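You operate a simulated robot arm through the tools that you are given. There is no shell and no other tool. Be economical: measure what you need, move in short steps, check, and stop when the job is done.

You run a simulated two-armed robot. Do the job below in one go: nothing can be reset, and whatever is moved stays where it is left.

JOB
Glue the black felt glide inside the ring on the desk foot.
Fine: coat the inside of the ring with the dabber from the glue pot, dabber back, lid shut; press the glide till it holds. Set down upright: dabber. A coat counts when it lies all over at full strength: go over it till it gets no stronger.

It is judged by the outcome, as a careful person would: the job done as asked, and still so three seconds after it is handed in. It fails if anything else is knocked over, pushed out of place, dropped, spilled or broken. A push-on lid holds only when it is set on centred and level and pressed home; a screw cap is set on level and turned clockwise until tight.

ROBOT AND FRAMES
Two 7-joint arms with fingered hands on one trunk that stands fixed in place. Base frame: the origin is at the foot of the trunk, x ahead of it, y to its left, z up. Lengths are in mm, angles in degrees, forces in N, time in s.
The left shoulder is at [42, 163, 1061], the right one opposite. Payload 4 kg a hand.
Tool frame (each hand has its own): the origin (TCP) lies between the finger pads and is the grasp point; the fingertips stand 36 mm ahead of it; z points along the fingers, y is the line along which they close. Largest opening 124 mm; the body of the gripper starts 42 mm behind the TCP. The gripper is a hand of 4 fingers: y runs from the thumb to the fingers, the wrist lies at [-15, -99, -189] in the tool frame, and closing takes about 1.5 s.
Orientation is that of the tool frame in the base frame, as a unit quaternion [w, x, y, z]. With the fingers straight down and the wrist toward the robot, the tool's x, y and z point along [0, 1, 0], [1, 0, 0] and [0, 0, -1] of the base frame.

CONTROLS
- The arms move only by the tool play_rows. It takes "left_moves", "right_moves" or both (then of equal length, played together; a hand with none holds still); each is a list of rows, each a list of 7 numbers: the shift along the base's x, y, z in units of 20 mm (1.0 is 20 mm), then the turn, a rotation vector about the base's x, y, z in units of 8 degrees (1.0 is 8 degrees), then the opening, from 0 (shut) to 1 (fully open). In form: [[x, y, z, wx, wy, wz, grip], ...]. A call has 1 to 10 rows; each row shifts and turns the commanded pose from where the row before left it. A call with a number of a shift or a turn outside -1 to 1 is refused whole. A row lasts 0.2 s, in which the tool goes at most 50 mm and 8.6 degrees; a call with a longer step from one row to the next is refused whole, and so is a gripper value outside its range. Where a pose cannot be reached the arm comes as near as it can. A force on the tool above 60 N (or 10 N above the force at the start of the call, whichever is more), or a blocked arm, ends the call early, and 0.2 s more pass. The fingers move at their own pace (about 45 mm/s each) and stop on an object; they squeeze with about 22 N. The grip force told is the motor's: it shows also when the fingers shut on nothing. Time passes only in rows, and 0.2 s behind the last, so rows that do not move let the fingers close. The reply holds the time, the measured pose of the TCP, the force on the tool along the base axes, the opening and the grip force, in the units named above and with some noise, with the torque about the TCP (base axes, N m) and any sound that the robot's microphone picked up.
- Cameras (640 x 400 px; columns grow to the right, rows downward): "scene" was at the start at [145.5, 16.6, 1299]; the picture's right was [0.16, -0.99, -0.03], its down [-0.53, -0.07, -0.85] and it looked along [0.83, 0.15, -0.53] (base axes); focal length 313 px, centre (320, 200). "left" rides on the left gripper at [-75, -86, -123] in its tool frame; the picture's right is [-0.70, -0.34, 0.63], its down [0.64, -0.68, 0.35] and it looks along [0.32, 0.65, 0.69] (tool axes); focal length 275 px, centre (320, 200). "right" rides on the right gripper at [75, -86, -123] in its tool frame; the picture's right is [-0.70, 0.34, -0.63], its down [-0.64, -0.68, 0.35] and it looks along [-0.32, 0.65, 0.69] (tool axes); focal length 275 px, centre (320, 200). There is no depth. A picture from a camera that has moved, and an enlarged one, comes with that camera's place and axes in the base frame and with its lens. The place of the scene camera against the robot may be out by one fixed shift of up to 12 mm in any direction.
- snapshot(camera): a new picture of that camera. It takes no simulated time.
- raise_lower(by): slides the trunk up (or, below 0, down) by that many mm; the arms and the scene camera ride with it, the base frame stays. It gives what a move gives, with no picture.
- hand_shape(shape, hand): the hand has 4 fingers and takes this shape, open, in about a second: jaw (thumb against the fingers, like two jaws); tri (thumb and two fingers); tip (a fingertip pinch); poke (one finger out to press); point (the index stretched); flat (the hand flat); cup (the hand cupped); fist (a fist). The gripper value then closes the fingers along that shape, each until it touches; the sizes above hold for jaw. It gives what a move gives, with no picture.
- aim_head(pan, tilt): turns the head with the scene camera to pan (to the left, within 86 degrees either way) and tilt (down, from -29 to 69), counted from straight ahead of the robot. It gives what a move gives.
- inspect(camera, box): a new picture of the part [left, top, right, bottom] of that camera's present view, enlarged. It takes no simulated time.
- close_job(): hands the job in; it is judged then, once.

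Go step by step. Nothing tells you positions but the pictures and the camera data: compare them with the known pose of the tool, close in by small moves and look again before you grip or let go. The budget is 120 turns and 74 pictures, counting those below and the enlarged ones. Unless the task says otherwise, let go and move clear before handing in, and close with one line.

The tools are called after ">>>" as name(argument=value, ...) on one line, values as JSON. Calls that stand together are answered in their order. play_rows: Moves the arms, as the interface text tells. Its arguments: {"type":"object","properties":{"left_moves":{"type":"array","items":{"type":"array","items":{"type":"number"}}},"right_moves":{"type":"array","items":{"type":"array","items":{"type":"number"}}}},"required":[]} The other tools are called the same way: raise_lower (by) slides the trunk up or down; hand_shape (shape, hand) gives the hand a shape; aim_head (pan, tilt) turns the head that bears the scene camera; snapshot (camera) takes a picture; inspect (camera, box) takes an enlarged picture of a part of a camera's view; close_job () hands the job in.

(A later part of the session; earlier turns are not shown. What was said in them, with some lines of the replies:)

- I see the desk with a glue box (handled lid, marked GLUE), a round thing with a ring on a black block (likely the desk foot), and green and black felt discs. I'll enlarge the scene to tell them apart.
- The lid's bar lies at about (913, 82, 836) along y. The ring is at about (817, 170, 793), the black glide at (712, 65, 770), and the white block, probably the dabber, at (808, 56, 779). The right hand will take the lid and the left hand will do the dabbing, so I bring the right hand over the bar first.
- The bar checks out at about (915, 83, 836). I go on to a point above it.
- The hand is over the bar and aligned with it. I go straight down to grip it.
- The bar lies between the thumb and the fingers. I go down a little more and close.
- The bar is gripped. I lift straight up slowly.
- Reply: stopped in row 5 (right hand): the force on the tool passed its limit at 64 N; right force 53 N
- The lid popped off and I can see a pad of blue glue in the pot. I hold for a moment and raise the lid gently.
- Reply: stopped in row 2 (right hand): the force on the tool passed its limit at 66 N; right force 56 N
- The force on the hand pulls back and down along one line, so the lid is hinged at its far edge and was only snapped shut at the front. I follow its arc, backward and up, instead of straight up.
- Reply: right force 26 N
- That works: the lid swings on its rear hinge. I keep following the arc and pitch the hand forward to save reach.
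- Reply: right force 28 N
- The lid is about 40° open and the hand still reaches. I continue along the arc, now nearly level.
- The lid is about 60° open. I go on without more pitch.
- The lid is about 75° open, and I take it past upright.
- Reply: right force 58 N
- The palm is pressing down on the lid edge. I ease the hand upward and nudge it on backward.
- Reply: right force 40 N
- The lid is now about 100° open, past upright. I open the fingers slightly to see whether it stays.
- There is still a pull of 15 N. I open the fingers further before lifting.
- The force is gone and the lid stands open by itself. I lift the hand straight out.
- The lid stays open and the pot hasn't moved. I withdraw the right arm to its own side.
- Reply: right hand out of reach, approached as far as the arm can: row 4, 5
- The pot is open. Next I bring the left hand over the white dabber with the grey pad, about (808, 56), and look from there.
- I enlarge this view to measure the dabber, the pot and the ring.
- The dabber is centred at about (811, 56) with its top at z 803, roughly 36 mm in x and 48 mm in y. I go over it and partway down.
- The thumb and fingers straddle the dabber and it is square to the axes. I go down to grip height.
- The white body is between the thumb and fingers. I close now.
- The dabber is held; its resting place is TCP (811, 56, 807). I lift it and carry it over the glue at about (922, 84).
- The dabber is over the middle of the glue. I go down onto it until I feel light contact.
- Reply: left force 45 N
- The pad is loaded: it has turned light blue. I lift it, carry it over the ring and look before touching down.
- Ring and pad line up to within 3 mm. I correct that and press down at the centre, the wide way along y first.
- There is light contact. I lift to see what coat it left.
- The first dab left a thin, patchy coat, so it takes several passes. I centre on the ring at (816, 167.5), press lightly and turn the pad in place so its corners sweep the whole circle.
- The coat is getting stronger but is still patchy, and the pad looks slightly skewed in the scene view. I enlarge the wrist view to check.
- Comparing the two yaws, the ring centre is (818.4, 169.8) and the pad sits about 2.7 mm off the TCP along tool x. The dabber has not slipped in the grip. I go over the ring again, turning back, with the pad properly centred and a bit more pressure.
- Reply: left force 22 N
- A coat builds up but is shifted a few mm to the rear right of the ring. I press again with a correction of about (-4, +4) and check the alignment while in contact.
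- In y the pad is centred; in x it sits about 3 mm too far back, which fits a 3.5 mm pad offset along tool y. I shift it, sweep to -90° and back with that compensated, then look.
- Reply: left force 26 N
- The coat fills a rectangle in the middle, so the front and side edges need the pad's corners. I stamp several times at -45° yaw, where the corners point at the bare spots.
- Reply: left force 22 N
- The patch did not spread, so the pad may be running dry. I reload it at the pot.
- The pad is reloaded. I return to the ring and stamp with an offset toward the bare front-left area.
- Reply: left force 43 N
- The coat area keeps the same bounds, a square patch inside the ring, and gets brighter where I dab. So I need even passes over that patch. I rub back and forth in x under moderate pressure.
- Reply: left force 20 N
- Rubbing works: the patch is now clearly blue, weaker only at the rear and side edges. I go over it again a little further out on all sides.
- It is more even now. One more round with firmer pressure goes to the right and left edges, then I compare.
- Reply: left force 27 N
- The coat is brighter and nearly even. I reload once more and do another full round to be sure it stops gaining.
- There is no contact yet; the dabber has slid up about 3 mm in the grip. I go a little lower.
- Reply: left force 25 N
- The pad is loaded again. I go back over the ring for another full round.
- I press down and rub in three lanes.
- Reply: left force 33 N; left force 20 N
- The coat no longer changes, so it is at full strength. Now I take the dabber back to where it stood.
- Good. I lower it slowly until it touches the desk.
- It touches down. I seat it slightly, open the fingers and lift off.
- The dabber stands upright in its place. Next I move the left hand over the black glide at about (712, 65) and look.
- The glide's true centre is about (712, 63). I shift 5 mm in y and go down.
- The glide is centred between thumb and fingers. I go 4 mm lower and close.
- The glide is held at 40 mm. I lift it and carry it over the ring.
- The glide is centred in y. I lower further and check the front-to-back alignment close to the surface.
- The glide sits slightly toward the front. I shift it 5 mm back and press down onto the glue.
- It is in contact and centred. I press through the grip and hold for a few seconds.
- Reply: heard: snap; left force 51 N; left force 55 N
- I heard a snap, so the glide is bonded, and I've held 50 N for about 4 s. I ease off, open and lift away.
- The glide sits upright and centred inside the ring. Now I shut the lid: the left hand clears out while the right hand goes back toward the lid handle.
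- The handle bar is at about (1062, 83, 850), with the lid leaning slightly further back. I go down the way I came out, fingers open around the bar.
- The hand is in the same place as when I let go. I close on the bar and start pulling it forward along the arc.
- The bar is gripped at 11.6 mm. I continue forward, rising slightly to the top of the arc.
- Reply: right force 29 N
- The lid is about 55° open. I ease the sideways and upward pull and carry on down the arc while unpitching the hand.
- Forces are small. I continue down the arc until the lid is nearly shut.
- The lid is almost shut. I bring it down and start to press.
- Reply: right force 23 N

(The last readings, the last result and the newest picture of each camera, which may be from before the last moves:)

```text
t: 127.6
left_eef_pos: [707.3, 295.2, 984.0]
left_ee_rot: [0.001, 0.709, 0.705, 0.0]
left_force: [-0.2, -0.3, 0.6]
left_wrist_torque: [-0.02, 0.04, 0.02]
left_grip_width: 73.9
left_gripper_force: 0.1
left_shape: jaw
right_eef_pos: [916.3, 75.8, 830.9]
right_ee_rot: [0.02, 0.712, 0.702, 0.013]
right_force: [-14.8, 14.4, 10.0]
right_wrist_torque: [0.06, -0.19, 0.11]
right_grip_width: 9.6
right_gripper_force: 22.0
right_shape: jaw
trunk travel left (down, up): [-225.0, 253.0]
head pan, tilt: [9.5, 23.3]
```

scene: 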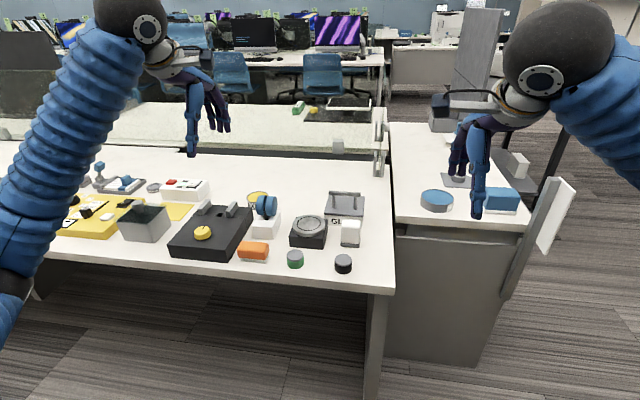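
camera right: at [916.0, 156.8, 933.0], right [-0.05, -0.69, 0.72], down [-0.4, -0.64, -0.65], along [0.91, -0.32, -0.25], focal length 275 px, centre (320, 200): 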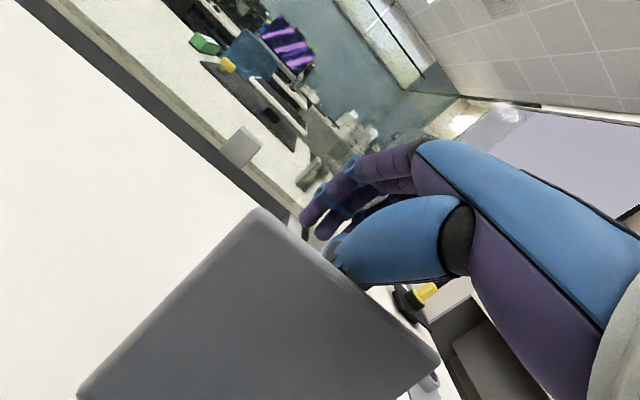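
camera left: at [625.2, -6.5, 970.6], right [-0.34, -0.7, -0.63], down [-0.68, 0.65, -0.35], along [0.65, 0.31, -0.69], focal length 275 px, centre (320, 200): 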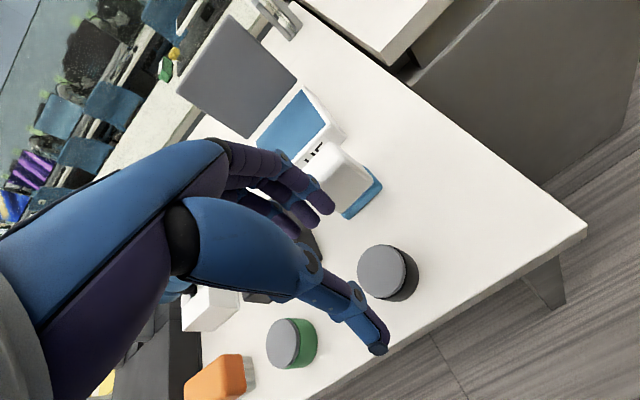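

The hand has drifted sideways along the bar. I loosen slightly, recentre, and press down with the fingertips on the lid on both sides of the bar.

>>> play_rows(right_moves=[[0, 0, 0, 0, 0, 0, 0.25], [0, 0, 0, 0, 0, 0, 0.25], [-0.1, 0.2, 0, 0, 0.3, 0, 0.25], [0, 0.2, 0, 0, 0, 0, 0.25], [0, 0, -0.3, 0, 0, 0, 0.25], [0, 0, -0.3, 0, 0, 0, 0.25], [0, 0, -0.3, 0, 0, 0, 0.25], [0, 0, -0.2, 0, 0, 0, 0.25], [0, 0, 0, 0, 0, 0, 0.25]])

>>> inspect(camera="right", box=[120, 120, 420, 370])

```text
t: 129.3
left_eef_pos: [704.4, 299.1, 986.4]
left_ee_rot: [0.001, 0.708, 0.706, 0.001]
left_force: [-0.2, -0.5, -0.2]
left_wrist_torque: [-0.01, 0.01, 0.01]
left_grip_width: 74.0
left_gripper_force: 0.1
left_shape: jaw
right_eef_pos: [915.6, 85.7, 818.0]
right_ee_rot: [0.008, 0.711, 0.703, 0.003]
right_force: [-45.7, -6.0, 30.1]
right_wrist_torque: [-0.09, 0.35, 0.08]
right_grip_width: 21.3
right_gripper_force: 21.5
right_shape: jaw
trunk travel left (down, up): [-225.0, 253.0]
head pan, tilt: [9.5, 23.3]
stopped in row 8 (right hand): the force on the tool passed its limit at 61 N (the readings are from after the stop); the commanded pose is now the measured one
```

```text
1.60 times, centred on (270, 245) of right
camera zoom: at [827.2, 162.6, 940.1], right [0.32, -0.7, 0.64], down [-0.68, -0.64, -0.35], along [0.66, -0.33, -0.68], focal length 440 px, centre (400, 128)
```

zoom: 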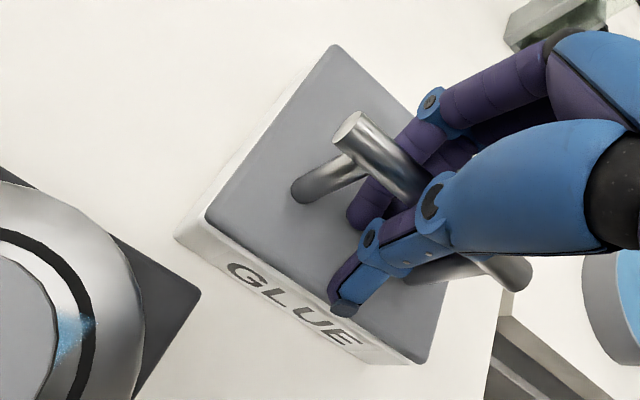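

The lid looks flush, but I heard no snap and the thumb is pushing sideways. I lift off, close the fingers, and will press straight down on the front part of the lid.

>>> play_rows(right_moves=[[0, 0, 0.2, 0, 0, 0, 0.45], [0, 0, 0.2, 0, 0, 0, 0.45], [0, 0, 0.6, 0, 0, 0, 0.45], [0, 0, 1, 0, 0, 0, 0.45], [0, 0, 1, 0, 0, 0, 0.45], [0, 0, 1, 0, 0, 0, 0.3], [-0.7, -0.15, 0.2, 0, 0.1, 0, 0], [-0.7, 0, 0, 0, 0, 0, 0], [0, 0, 0, 0, 0, 0, 0], [0, 0, 0, 0, 0, 0, 0]])

>>> snapshot(camera="right")

```text
t: 131.5
left_eef_pos: [707.7, 297.7, 983.5]
left_ee_rot: [0.0, 0.708, 0.707, 0.0]
left_force: [0.0, 0.1, 0.2]
left_wrist_torque: [0.01, -0.03, -0.02]
left_grip_width: 74.0
left_gripper_force: 0.0
left_shape: jaw
right_eef_pos: [887.7, 82.8, 896.5]
right_ee_rot: [0.001, 0.712, 0.702, -0.005]
right_force: [-1.4, -0.8, -0.3]
right_wrist_torque: [0.0, -0.02, 0.01]
right_grip_width: 0.0
right_gripper_force: 21.7
right_shape: jaw
trunk travel left (down, up): [-225.0, 253.0]
head pan, tilt: [9.5, 23.3]
```

```text
2 pictures are left
camera right: at [803.4, 161.3, 1019.0], right [0.33, -0.7, 0.64], down [-0.69, -0.64, -0.34], along [0.64, -0.33, -0.69], focal length 275 px, centre (320, 200)
```

right: 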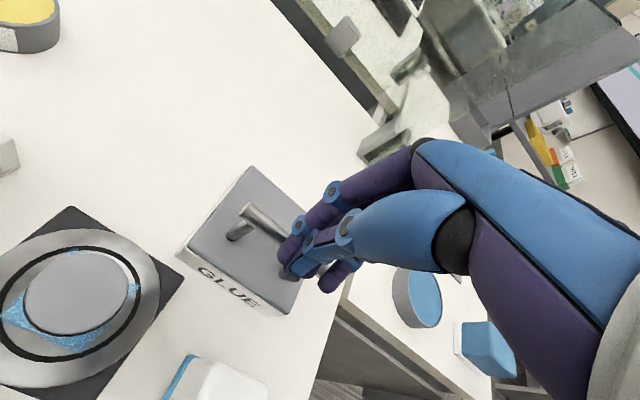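

The lid is level and shut. I go down in front of the bar with closed fingertips and press.

>>> play_rows(right_moves=[[0.08, 0, -1, 0, 0, 0, 0], [0, 0, -1, 0, 0, 0, 0], [0, 0, -1, 0, 0, 0, 0], [0, 0, -0.5, 0, 0, 0, 0], [0, 0, -0.25, 0, 0, 0, 0], [0, 0, 0, 0, 0, 0, 0]])

```text
t: 132.3
left_eef_pos: [707.1, 299.0, 984.8]
left_ee_rot: [0.0, 0.707, 0.707, 0.0]
left_force: [-0.7, -0.5, 0.4]
left_wrist_torque: [0.0, 0.05, 0.0]
left_grip_width: 74.0
left_gripper_force: 0.2
left_shape: jaw
right_eef_pos: [894.4, 84.1, 864.1]
right_ee_rot: [0.012, 0.711, 0.703, 0.011]
right_force: [-0.3, 4.5, 39.3]
right_wrist_torque: [-0.2, -0.72, 0.1]
right_grip_width: 0.0
right_gripper_force: 21.7
right_shape: jaw
trunk travel left (down, up): [-225.0, 253.0]
head pan, tilt: [9.5, 23.3]
stopped in row 3 (right hand): the force on the tool passed its limit at 71 N (the readings are from after the stop); the commanded pose is now the measured one
```

The fingertips landed on the bar itself and pressed it straight down at about 70 N, which is a good pressing point. I press once more, slowly, and listen.

>>> play_rows(right_moves=[[0, 0, -0.1, 0, 0, 0, 0], [0, 0, -0.1, 0, 0, 0, 0], [0, 0, -0.1, 0, 0, 0, 0], [0, 0, -0.1, 0, 0, 0, 0], [0, 0, -0.1, 0, 0, 0, 0], [0, 0, -0.1, 0, 0, 0, 0], [0, 0, -0.1, 0, 0, 0, 0]])

```text
t: 133.1
left_eef_pos: [707.0, 298.0, 984.1]
left_ee_rot: [-0.001, 0.708, 0.706, 0.0]
left_force: [-1.0, 0.6, 0.5]
left_wrist_torque: [-0.01, 0.02, 0.0]
left_grip_width: 74.4
left_gripper_force: 0.1
left_shape: jaw
right_eef_pos: [895.0, 81.9, 864.6]
right_ee_rot: [0.014, 0.711, 0.703, 0.014]
right_force: [-3.6, 7.4, 32.4]
right_wrist_torque: [-0.09, -0.47, 0.13]
right_grip_width: 0.0
right_gripper_force: 21.9
right_shape: jaw
trunk travel left (down, up): [-225.0, 253.0]
head pan, tilt: [9.5, 23.3]
stopped in row 3 (right hand): the force on the tool passed its limit at 61 N (the readings are from after the stop); the commanded pose is now the measured one
```

The lid doesn't give at all under 61 N, so it is fully home. I lift off and withdraw the right arm.

>>> play_rows(right_moves=[[0, 0, 0.5, 0, 0, 0, 0], [0, 0, 1, 0, 0, 0, 0], [0, 0, 1, 0, 0, 0, 0], [0, 0, 1, 0, 0, 0, 0], [-0.5, -1, 1, 0, 0, 0, 0], [-0.5, -1, 0.5, 0, 0, 0, 0], [-0.6, -1, 0, 0, 0, 0, 0.2], [-0.6, -1, 0, 0, 0, 0, 0.2], [-0.6, -1, 0, 0, 0, 0, 0.2], [-0.6, -1, 0, 0, 0, 0, 0.2]])

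>>> play_rows(right_moves=[[-0.6, -1, 0, 0, 0, 0, 0.2], [-0.6, -1, 0, 0, 0, 0, 0.2], [-0.6, -1, 0, 0, 0, 0, 0.2], [-0.4, -1, 0, 0, 0, 0, 0.2], [0, -0.5, 0, 0, 0, 0, 0.2], [0, 0, 0, 0, 0, 0, 0.2]])

>>> inspect(camera="scene", box=[260, 170, 380, 270])

```text
t: 135.3
left_eef_pos: [708.0, 297.3, 984.3]
left_ee_rot: [0.0, 0.707, 0.707, 0.0]
left_force: [-0.7, -0.5, 0.0]
left_wrist_torque: [0.03, -0.01, 0.01]
left_grip_width: 73.9
left_gripper_force: 0.1
left_shape: jaw
right_eef_pos: [830.3, -37.6, 957.2]
right_ee_rot: [0.01, 0.711, 0.703, 0.008]
right_force: [-0.5, 0.4, 0.3]
right_wrist_torque: [0.0, 0.01, 0.03]
right_grip_width: 24.5
right_gripper_force: 0.1
right_shape: jaw
trunk travel left (down, up): [-225.0, 253.0]
head pan, tilt: [9.5, 23.3]
```

```text
t: 136.7
left_eef_pos: [708.4, 298.7, 985.1]
left_ee_rot: [0.0, 0.707, 0.707, 0.0]
left_force: [0.0, -0.1, 0.6]
left_wrist_torque: [0.03, 0.0, -0.03]
left_grip_width: 74.1
left_gripper_force: 0.1
left_shape: jaw
right_eef_pos: [785.4, -127.6, 961.1]
right_ee_rot: [0.012, 0.712, 0.702, 0.009]
right_force: [1.2, -1.1, 0.8]
right_wrist_torque: [-0.01, -0.02, 0.02]
right_grip_width: 24.8
right_gripper_force: 0.0
right_shape: jaw
trunk travel left (down, up): [-225.0, 253.0]
head pan, tilt: [9.5, 23.3]
```

```text
4.00 times, centred on (320, 220) of scene
camera zoom: at [145.5, 16.8, 1299.0], right [0.16, -0.99, -0.03], down [-0.53, -0.07, -0.85], along [0.83, 0.15, -0.53], focal length 1251 px, centre (320, 120)
```

zoom: 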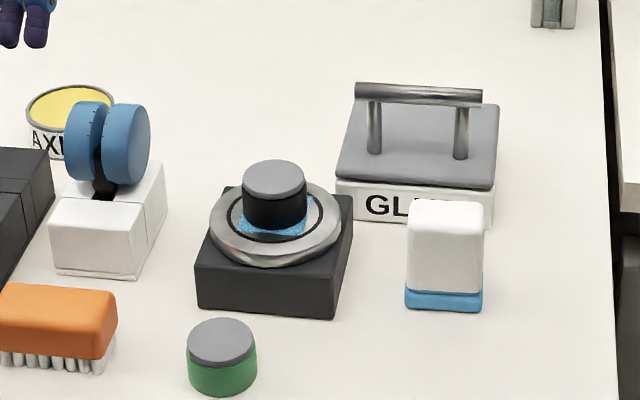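

The glide is bonded inside the ring, the dabber stands upright in its place, the lid is shut level, and both hands are clear. I hand the job in.

>>> close_job()

```text
The job is handed in.
```

The black glide is glued inside the ring on the desk foot, and I heard it snap when I pressed it. The dabber is back upright where it stood, and the glue pot lid is closed level. It made no click, but it didn't give under about 60 N.
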